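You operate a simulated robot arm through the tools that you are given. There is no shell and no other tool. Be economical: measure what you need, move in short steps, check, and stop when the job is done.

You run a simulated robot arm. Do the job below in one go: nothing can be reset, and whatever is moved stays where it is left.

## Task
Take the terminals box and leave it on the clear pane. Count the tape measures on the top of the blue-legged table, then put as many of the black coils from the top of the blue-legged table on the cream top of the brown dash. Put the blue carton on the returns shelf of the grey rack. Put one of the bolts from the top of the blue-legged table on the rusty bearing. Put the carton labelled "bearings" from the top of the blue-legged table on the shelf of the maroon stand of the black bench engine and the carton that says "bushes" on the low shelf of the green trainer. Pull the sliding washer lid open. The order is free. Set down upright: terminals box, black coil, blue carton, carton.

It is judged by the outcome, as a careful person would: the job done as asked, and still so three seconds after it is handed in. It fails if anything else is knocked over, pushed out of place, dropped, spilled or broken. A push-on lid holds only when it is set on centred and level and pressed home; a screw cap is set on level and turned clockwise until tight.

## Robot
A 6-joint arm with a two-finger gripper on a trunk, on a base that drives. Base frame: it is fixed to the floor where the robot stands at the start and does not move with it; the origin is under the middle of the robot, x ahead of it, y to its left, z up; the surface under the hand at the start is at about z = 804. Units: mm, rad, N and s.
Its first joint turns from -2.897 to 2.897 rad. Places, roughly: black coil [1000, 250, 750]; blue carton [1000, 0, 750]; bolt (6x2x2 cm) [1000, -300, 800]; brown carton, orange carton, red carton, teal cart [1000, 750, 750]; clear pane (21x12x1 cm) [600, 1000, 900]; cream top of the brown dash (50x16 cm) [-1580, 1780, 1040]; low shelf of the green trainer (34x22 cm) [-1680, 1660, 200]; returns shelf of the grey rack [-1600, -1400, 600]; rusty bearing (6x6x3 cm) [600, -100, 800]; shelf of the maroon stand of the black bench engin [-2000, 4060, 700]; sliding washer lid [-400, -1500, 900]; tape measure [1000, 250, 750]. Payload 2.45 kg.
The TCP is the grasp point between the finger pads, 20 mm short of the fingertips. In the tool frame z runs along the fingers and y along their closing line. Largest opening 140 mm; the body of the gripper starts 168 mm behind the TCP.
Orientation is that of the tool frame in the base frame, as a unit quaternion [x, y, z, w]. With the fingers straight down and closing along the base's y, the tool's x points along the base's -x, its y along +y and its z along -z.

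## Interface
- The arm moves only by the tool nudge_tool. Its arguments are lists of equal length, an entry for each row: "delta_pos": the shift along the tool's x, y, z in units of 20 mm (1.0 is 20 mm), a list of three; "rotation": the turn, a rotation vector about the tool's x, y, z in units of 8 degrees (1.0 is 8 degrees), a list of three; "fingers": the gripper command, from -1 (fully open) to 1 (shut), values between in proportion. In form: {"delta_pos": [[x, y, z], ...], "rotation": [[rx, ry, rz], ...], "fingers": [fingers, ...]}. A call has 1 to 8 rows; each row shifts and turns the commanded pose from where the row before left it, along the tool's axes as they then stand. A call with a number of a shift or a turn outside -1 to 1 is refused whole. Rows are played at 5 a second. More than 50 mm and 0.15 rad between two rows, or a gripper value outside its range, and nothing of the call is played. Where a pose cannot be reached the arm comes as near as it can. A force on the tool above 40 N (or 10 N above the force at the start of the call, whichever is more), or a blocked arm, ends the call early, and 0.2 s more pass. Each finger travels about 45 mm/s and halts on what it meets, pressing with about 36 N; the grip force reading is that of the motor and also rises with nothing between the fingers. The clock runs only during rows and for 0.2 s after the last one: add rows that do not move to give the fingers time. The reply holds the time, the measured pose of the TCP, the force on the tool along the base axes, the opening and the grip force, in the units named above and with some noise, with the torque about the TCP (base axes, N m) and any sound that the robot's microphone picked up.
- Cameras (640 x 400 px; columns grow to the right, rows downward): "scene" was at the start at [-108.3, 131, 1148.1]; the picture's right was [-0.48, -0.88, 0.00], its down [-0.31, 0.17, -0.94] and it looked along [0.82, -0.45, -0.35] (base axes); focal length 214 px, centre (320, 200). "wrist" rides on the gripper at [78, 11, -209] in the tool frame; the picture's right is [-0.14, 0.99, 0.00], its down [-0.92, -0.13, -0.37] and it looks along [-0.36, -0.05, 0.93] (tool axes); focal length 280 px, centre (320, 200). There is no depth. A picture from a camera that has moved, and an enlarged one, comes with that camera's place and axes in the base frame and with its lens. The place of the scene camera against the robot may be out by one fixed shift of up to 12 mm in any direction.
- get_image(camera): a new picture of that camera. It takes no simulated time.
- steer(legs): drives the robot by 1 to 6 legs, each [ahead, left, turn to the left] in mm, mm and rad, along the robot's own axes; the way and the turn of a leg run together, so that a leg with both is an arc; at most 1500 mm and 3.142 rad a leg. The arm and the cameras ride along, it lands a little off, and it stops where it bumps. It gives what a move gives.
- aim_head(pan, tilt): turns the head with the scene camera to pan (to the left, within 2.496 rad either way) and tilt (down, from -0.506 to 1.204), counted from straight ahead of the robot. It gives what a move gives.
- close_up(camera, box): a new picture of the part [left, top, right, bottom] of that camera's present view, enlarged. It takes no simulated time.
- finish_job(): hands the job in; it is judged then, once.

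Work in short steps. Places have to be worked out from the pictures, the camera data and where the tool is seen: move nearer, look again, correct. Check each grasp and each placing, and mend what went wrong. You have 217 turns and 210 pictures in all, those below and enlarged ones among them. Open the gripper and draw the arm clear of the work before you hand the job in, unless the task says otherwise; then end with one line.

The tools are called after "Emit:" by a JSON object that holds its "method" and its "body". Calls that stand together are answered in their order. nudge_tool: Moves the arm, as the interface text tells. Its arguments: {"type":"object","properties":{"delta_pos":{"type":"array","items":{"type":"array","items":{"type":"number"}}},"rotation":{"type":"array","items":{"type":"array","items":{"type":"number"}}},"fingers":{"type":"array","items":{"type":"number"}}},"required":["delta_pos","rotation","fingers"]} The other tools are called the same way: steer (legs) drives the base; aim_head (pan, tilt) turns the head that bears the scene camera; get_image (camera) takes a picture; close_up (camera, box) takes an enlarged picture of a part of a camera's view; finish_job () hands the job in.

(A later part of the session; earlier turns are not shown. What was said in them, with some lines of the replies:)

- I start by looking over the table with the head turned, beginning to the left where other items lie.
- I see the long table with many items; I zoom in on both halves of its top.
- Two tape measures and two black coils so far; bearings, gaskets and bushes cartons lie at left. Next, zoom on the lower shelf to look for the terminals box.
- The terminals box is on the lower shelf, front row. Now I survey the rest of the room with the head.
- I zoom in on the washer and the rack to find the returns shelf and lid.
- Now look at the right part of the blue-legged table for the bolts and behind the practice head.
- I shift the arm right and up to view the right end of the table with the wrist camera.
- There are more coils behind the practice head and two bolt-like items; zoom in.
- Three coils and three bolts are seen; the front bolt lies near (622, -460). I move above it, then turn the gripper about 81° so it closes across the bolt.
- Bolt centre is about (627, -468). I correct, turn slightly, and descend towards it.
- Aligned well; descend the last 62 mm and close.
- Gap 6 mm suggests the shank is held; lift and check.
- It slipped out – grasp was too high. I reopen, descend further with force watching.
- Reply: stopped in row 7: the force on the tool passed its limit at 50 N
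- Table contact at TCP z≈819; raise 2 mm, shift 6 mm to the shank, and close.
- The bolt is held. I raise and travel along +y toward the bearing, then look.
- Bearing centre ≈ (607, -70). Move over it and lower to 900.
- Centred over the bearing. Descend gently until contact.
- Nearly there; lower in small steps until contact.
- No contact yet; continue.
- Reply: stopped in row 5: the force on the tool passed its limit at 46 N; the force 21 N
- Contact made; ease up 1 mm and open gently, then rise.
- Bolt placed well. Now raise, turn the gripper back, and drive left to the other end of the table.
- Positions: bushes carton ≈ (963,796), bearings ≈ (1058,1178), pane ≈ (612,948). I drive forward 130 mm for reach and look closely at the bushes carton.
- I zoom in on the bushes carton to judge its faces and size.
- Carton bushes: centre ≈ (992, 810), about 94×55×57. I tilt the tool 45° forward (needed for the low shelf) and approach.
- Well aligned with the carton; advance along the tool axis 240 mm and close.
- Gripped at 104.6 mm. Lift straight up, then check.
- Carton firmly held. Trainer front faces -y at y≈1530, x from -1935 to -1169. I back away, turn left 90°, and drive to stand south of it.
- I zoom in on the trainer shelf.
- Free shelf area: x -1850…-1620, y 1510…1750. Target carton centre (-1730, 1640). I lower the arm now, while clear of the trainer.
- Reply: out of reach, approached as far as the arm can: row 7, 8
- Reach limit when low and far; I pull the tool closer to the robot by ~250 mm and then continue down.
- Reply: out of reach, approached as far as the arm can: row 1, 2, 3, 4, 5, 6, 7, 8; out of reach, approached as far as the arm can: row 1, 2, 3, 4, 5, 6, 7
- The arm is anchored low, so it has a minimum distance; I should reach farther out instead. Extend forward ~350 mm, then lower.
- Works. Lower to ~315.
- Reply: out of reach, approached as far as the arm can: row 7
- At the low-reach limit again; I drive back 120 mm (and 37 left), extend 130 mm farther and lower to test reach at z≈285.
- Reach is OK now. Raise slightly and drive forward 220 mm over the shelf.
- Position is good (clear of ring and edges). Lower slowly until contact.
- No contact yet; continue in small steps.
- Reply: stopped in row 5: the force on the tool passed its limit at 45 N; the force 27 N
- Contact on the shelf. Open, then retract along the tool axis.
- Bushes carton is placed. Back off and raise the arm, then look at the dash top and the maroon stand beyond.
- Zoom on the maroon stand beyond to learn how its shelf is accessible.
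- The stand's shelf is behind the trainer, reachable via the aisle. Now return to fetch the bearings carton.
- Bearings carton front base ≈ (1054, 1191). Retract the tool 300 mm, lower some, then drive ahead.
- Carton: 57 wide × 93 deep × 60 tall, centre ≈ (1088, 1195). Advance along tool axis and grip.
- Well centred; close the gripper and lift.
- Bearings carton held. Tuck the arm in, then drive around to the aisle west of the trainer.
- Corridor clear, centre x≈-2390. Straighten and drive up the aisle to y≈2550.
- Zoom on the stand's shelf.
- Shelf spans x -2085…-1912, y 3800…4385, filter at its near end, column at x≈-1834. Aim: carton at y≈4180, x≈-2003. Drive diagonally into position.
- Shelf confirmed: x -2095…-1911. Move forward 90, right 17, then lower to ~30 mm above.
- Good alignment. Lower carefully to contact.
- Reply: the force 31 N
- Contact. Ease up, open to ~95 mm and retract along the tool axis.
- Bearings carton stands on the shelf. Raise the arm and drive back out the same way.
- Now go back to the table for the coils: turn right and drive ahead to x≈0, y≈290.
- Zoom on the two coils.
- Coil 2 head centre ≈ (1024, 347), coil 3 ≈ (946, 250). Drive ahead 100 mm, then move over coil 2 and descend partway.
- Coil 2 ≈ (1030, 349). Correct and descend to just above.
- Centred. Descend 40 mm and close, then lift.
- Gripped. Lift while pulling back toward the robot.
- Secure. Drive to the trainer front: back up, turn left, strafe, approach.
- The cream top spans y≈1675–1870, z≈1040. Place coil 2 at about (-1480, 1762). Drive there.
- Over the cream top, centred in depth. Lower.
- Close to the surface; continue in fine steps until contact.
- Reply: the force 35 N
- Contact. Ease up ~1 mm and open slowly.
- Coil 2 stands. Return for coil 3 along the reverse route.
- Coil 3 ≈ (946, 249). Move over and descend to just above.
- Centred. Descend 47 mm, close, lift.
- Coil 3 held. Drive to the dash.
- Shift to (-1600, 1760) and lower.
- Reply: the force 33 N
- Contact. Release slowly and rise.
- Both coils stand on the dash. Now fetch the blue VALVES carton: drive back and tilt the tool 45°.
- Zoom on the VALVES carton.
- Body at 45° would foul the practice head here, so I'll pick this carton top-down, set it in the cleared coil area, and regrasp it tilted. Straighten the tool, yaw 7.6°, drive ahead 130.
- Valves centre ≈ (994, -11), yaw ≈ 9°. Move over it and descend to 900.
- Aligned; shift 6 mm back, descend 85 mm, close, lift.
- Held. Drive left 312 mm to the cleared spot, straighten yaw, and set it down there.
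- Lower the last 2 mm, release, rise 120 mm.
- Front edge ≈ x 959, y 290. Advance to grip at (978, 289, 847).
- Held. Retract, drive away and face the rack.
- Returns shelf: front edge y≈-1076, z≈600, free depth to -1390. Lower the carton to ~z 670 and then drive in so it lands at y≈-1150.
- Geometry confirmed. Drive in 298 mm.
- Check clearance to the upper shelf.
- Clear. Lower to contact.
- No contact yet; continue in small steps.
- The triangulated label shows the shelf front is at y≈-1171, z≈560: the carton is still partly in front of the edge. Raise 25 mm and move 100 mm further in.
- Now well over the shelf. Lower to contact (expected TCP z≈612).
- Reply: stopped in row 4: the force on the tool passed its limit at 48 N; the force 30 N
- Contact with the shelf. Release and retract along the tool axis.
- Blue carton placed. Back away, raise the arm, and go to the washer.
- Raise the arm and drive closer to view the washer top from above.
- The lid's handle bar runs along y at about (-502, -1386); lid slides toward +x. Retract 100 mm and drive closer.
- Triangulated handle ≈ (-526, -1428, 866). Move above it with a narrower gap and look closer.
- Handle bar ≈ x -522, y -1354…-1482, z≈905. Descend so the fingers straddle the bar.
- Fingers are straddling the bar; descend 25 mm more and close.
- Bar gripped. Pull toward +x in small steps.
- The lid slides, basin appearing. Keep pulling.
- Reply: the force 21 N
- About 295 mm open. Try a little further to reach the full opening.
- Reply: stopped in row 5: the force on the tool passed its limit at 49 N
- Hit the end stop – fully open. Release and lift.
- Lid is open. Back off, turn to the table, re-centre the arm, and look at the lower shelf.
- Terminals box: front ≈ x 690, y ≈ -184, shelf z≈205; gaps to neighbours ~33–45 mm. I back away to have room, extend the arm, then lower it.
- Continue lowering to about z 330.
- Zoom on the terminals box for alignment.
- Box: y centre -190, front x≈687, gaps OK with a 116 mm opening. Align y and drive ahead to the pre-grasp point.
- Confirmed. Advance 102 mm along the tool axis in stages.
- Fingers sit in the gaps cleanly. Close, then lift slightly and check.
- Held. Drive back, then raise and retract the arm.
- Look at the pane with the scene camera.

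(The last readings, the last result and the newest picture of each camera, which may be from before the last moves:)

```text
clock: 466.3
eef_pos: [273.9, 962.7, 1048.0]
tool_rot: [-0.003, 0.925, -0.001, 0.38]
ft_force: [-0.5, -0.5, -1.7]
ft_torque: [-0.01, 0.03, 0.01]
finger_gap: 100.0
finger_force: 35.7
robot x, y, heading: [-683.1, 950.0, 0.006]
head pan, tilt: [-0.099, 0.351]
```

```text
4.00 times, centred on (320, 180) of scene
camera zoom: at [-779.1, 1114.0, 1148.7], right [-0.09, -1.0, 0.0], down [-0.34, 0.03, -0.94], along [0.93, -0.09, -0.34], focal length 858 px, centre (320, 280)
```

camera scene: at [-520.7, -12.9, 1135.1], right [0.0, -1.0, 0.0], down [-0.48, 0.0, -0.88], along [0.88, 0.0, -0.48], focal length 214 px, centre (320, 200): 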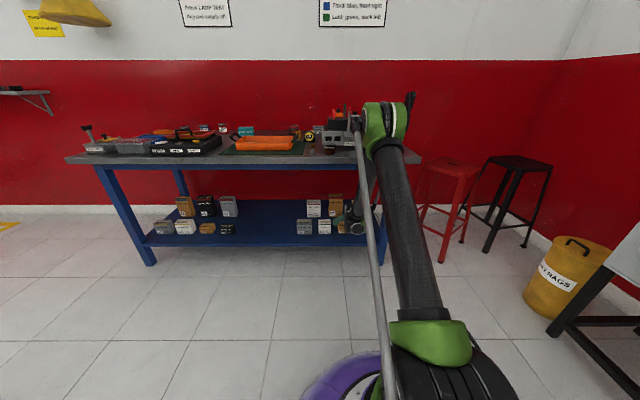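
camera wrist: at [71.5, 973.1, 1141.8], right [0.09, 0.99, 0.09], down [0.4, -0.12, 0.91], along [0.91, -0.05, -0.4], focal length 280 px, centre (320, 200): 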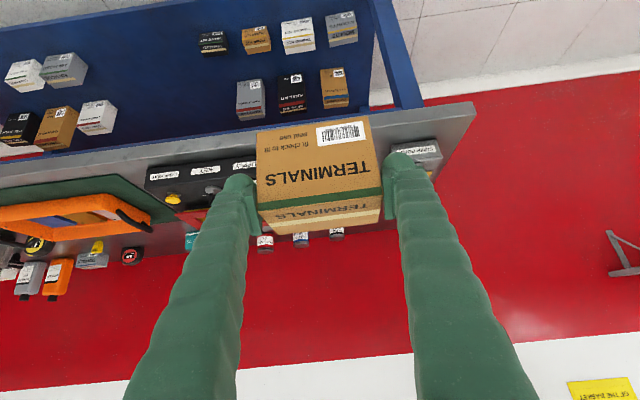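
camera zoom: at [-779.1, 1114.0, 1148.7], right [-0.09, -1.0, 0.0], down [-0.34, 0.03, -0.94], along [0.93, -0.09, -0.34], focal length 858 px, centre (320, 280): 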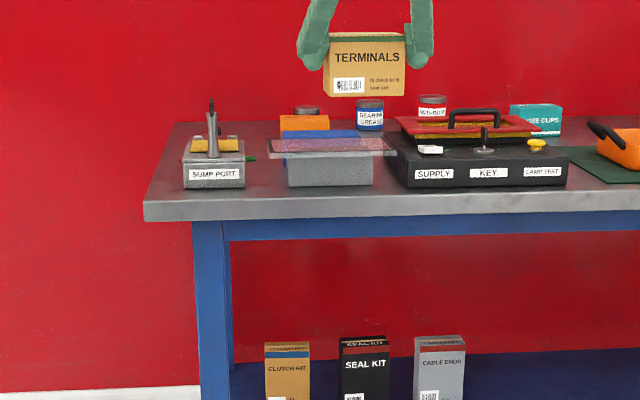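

Pane centre ≈ (625, 970, ~865), 112×206. Drive so the box is above it (TCP x≈615).

Emit:
{"method": "steer", "body": {"legs": [[341, 8, -0.006]]}}

Emit:
{"method": "get_image", "body": {"camera": "wrist"}}

Emit:
{"method": "get_image", "body": {"camera": "scene"}}

```text
clock: 468.5
eef_pos: [615.6, 968.9, 1047.8]
tool_rot: [-0.001, 0.925, -0.002, 0.381]
ft_force: [-0.1, -0.3, -2.9]
ft_torque: [0.0, 0.01, 0.02]
finger_gap: 100.0
finger_force: 35.7
robot x, y, heading: [-337.5, 959.1, 0.008]
head pan, tilt: [-0.099, 0.351]
```

```text
70 pictures are left
camera wrist: at [412.0, 979.9, 1141.7], right [0.1, 0.99, 0.09], down [0.4, -0.12, 0.91], along [0.91, -0.05, -0.4], focal length 280 px, centre (320, 200)
```

wrist: 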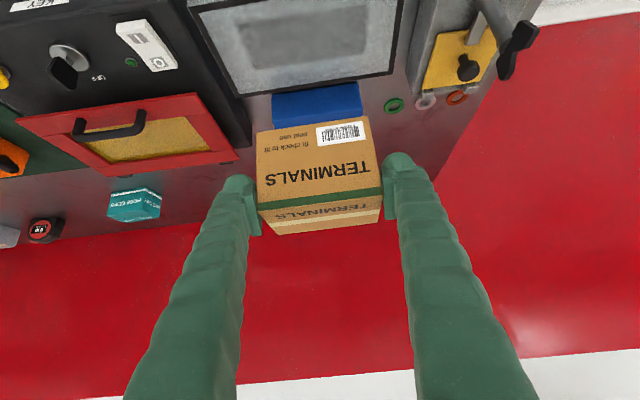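

```text
69 pictures are left
camera scene: at [-438.0, 1124.2, 1148.7], right [-0.1, -1.0, 0.0], down [-0.34, 0.03, -0.94], along [0.93, -0.09, -0.34], focal length 214 px, centre (320, 200)
```

scene: 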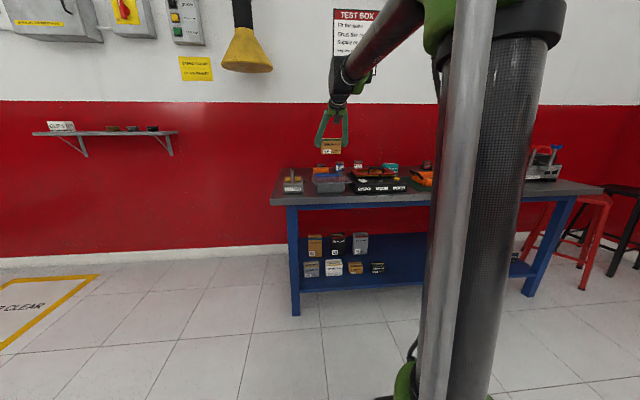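

Alignment with the pane confirmed. Lower vertically to ~20 mm above, then check.

Emit:
{"method": "nudge_tool", "body": {"delta_pos": [[0.8, 0, 0.8], [0.8, 0, 0.8], [0.8, 0, 0.8], [0.8, 0, 0.8], [0.7, 0, 0.7]], "rotation": [[0, 0, 0], [0, 0, 0], [0, 0, 0], [0, 0, 0], [0, 0, 0]], "fingers": [1, 1, 1, 1, 1]}}

Emit:
{"method": "get_image", "body": {"camera": "wrist"}}

Emit:
{"method": "close_up", "body": {"camera": "scene", "box": [270, 120, 430, 220]}}

```text
clock: 469.7
eef_pos: [613.5, 967.0, 937.8]
tool_rot: [-0.001, 0.925, -0.002, 0.38]
ft_force: [0.6, 0.3, -2.0]
ft_torque: [0.02, 0.01, 0.01]
finger_gap: 100.0
finger_force: 36.5
robot x, y, heading: [-345.0, 960.8, 0.002]
head pan, tilt: [-0.099, 0.351]
```

```text
68 pictures are left
camera wrist: at [411.0, 979.4, 1031.1], right [0.1, 0.99, 0.09], down [0.4, -0.12, 0.91], along [0.91, -0.05, -0.4], focal length 280 px, centre (320, 200)
```

wrist: 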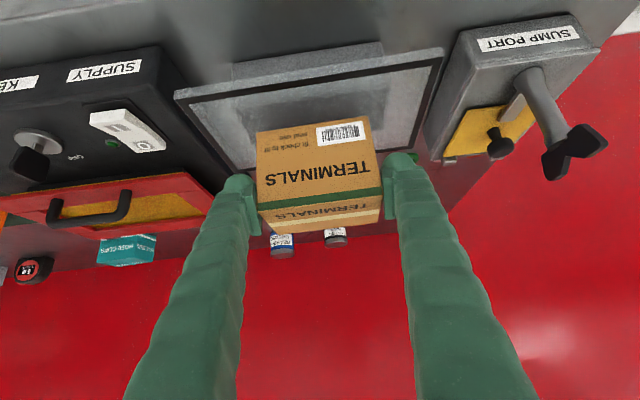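

```text
4.00 times, centred on (350, 170) of scene
camera zoom: at [-438.0, 1124.2, 1148.7], right [-0.1, -1.0, 0.0], down [-0.34, 0.03, -0.94], along [0.93, -0.09, -0.34], focal length 858 px, centre (200, 320)
```

zoom: 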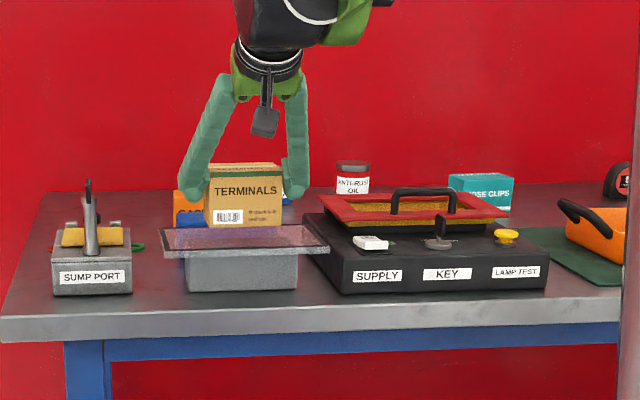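

Good. Lower gently to contact.

Emit:
{"method": "nudge_tool", "body": {"delta_pos": [[0.3, 0, 0.3], [0.3, 0, 0.3], [0.07, 0, 0.07], [0.07, 0, 0.07], [0.07, 0, 0.07], [0.07, 0, 0.07], [0.07, 0, 0.07], [0.07, 0, 0.07]], "rotation": [[0, 0, 0], [0, 0, 0], [0, 0, 0], [0, 0, 0], [0, 0, 0], [0, 0, 0], [0, 0, 0], [0, 0, 0]], "fingers": [1, 1, 1, 1, 1, 1, 1, 1]}}

Emit:
{"method": "close_up", "body": {"camera": "scene", "box": [270, 120, 430, 220]}}

```text
clock: 471.1
eef_pos: [613.2, 968.3, 917.9]
tool_rot: [-0.002, 0.924, -0.001, 0.383]
ft_force: [-4.2, -0.3, 21.1]
ft_torque: [0.09, 0.58, 0.02]
finger_gap: 100.2
finger_force: 36.3
robot x, y, heading: [-339.2, 961.1, 0.004]
head pan, tilt: [-0.099, 0.351]
stopped in row 6: the force on the tool passed its limit at 44 N (the readings are from after the stop); the commanded pose is now the measured one
```

```text
4.00 times, centred on (350, 170) of scene
camera zoom: at [-439.1, 1124.2, 1148.7], right [-0.1, -1.0, 0.0], down [-0.34, 0.03, -0.94], along [0.94, -0.09, -0.34], focal length 858 px, centre (200, 320)
```

zoom: 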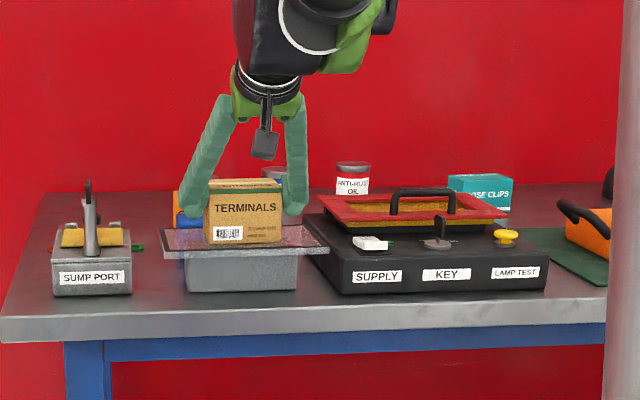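

Contact on the pane. Release and retract along the tool axis.

Emit:
{"method": "nudge_tool", "body": {"delta_pos": [[-0.04, 0, -0.04], [0, 0, 0], [0, 0, 0], [0, 0, -0.5], [0, 0, -1], [0, 0, -1], [0, 0, -1], [0, 0, -1]], "rotation": [[0, 0, 0], [0, 0, 0], [0, 0, 0], [0, 0, 0], [0, 0, 0], [0, 0, 0], [0, 0, 0], [0, 0, 0]], "fingers": [-0.6, -0.75, -0.75, -0.75, -0.75, -0.75, -0.75, -0.75]}}

Emit:
{"method": "nudge_tool", "body": {"delta_pos": [[0, 0, -1], [0, 0, -1], [0, 0, -1], [0, 0, -1], [0, 0, -1], [0, 0, -1]], "rotation": [[0, 0, 0], [0, 0, 0], [0, 0, 0], [0, 0, 0], [0, 0, 0], [0, 0, 0]], "fingers": [-0.75, -0.75, -0.75, -0.75, -0.75, -0.75]}}

Emit:
{"method": "get_image", "body": {"camera": "wrist"}}

Emit:
{"method": "close_up", "body": {"camera": "scene", "box": [270, 120, 430, 220]}}

```text
clock: 472.9
eef_pos: [550.7, 968.8, 980.6]
tool_rot: [-0.001, 0.925, -0.002, 0.381]
ft_force: [0.0, -0.4, 1.5]
ft_torque: [-0.03, 0.0, 0.01]
finger_gap: 122.4
finger_force: 0.1
robot x, y, heading: [-340.3, 957.5, 0.005]
head pan, tilt: [-0.099, 0.351]
```

```text
clock: 474.2
eef_pos: [465.9, 967.2, 1066.0]
tool_rot: [-0.001, 0.925, -0.002, 0.381]
ft_force: [0.5, 0.1, 0.1]
ft_torque: [0.03, 0.02, -0.02]
finger_gap: 122.5
finger_force: 0.0
robot x, y, heading: [-337.9, 958.3, 0.003]
head pan, tilt: [-0.099, 0.351]
```

```text
65 pictures are left
camera wrist: at [263.0, 979.4, 1158.7], right [0.1, 0.99, 0.09], down [0.39, -0.12, 0.91], along [0.91, -0.05, -0.4], focal length 280 px, centre (320, 200)
```

wrist: 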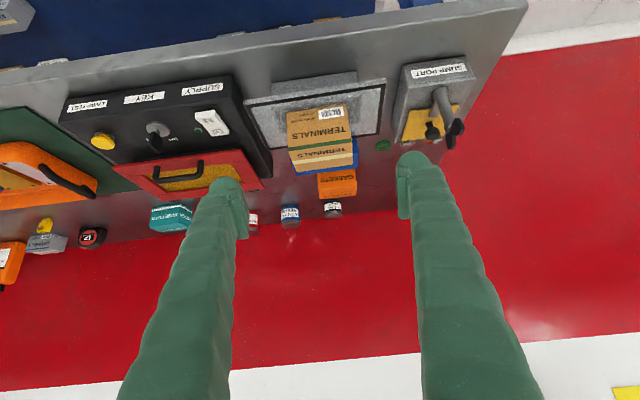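

```text
4.00 times, centred on (350, 170) of scene
camera zoom: at [-438.1, 1124.2, 1148.7], right [-0.1, -1.0, 0.0], down [-0.34, 0.03, -0.94], along [0.93, -0.09, -0.34], focal length 858 px, centre (200, 320)
```

zoom: 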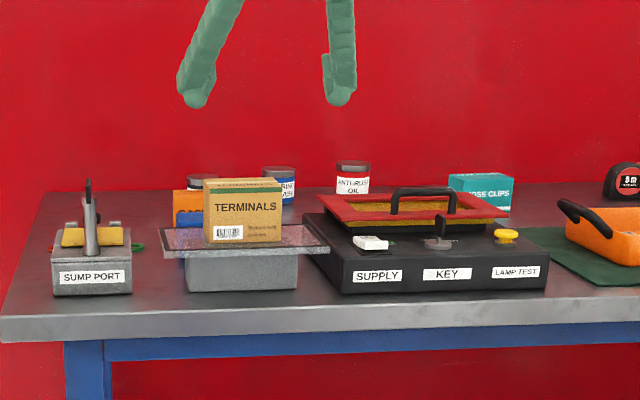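

Terminals box stands on the pane; every subtask is done. Back the robot clear and take a last overall look.

Emit:
{"method": "steer", "body": {"legs": [[-350, 0, 0]]}}

Emit:
{"method": "aim_head", "body": {"pan": -0.5, "tilt": 0.3}}

Emit:
{"method": "get_image", "body": {"camera": "scene"}}

Emit:
{"method": "aim_head", "body": {"pan": 1.9, "tilt": 0.3}}

Emit:
{"method": "get_image", "body": {"camera": "scene"}}

```text
clock: 476.5
eef_pos: [113.9, 967.1, 1065.2]
tool_rot: [-0.002, 0.925, -0.002, 0.381]
ft_force: [-1.1, -0.2, -0.5]
ft_torque: [0.01, -0.02, -0.02]
finger_gap: 122.5
finger_force: 0.1
robot x, y, heading: [-691.8, 955.7, 0.004]
head pan, tilt: [-0.099, 0.351]
```

```text
clock: 477.4
eef_pos: [113.1, 968.3, 1065.1]
tool_rot: [-0.002, 0.925, -0.001, 0.381]
ft_force: [0.7, 0.0, 0.7]
ft_torque: [-0.02, 0.0, 0.02]
finger_gap: 122.7
finger_force: 0.0
robot x, y, heading: [-693.4, 957.1, 0.007]
head pan, tilt: [-0.499, 0.3]
```

```text
63 pictures are left
camera scene: at [-800.8, 1087.2, 1153.4], right [-0.47, -0.88, 0.0], down [-0.26, 0.14, -0.96], along [0.84, -0.45, -0.3], focal length 214 px, centre (320, 200)
```

scene: 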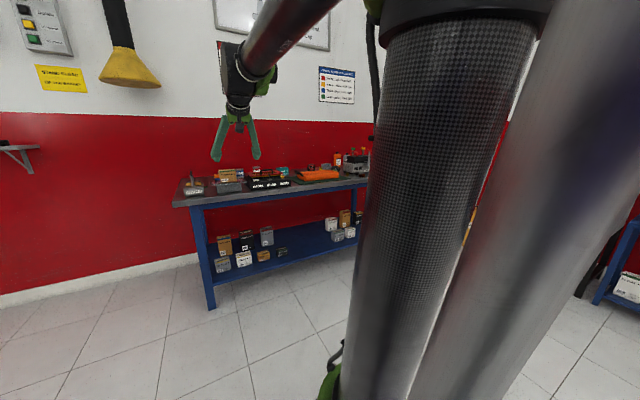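

```text
clock: 479.6
eef_pos: [114.7, 966.8, 1065.5]
tool_rot: [-0.002, 0.925, -0.002, 0.381]
ft_force: [0.2, 0.2, 0.6]
ft_torque: [0.01, 0.02, 0.0]
finger_gap: 122.5
finger_force: 0.1
robot x, y, heading: [-692.1, 959.3, 0.004]
head pan, tilt: [1.901, 0.3]
```

```text
62 pictures are left
camera scene: at [-913.7, 1219.7, 1153.5], right [0.94, 0.33, 0.0], down [0.1, -0.28, -0.96], along [-0.31, 0.9, -0.3], focal length 214 px, centre (320, 200)
```

scene: 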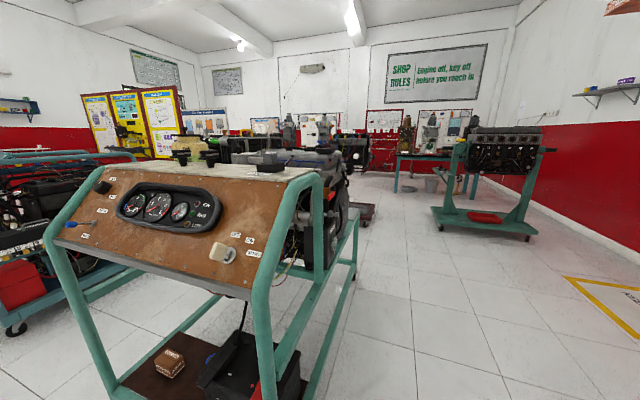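

The coils and the bushes carton are still in place, and the arm is clear with the gripper open. I hand the job in.

Emit:
{"method": "finish_job", "body": {}}

```text
The job is handed in.
```

All the tasks are done and handed in: I counted two tape measures, so two black coils stand on the cream dash top, the cartons, terminals box and bolt are where you asked, and the washer lid is fully open.
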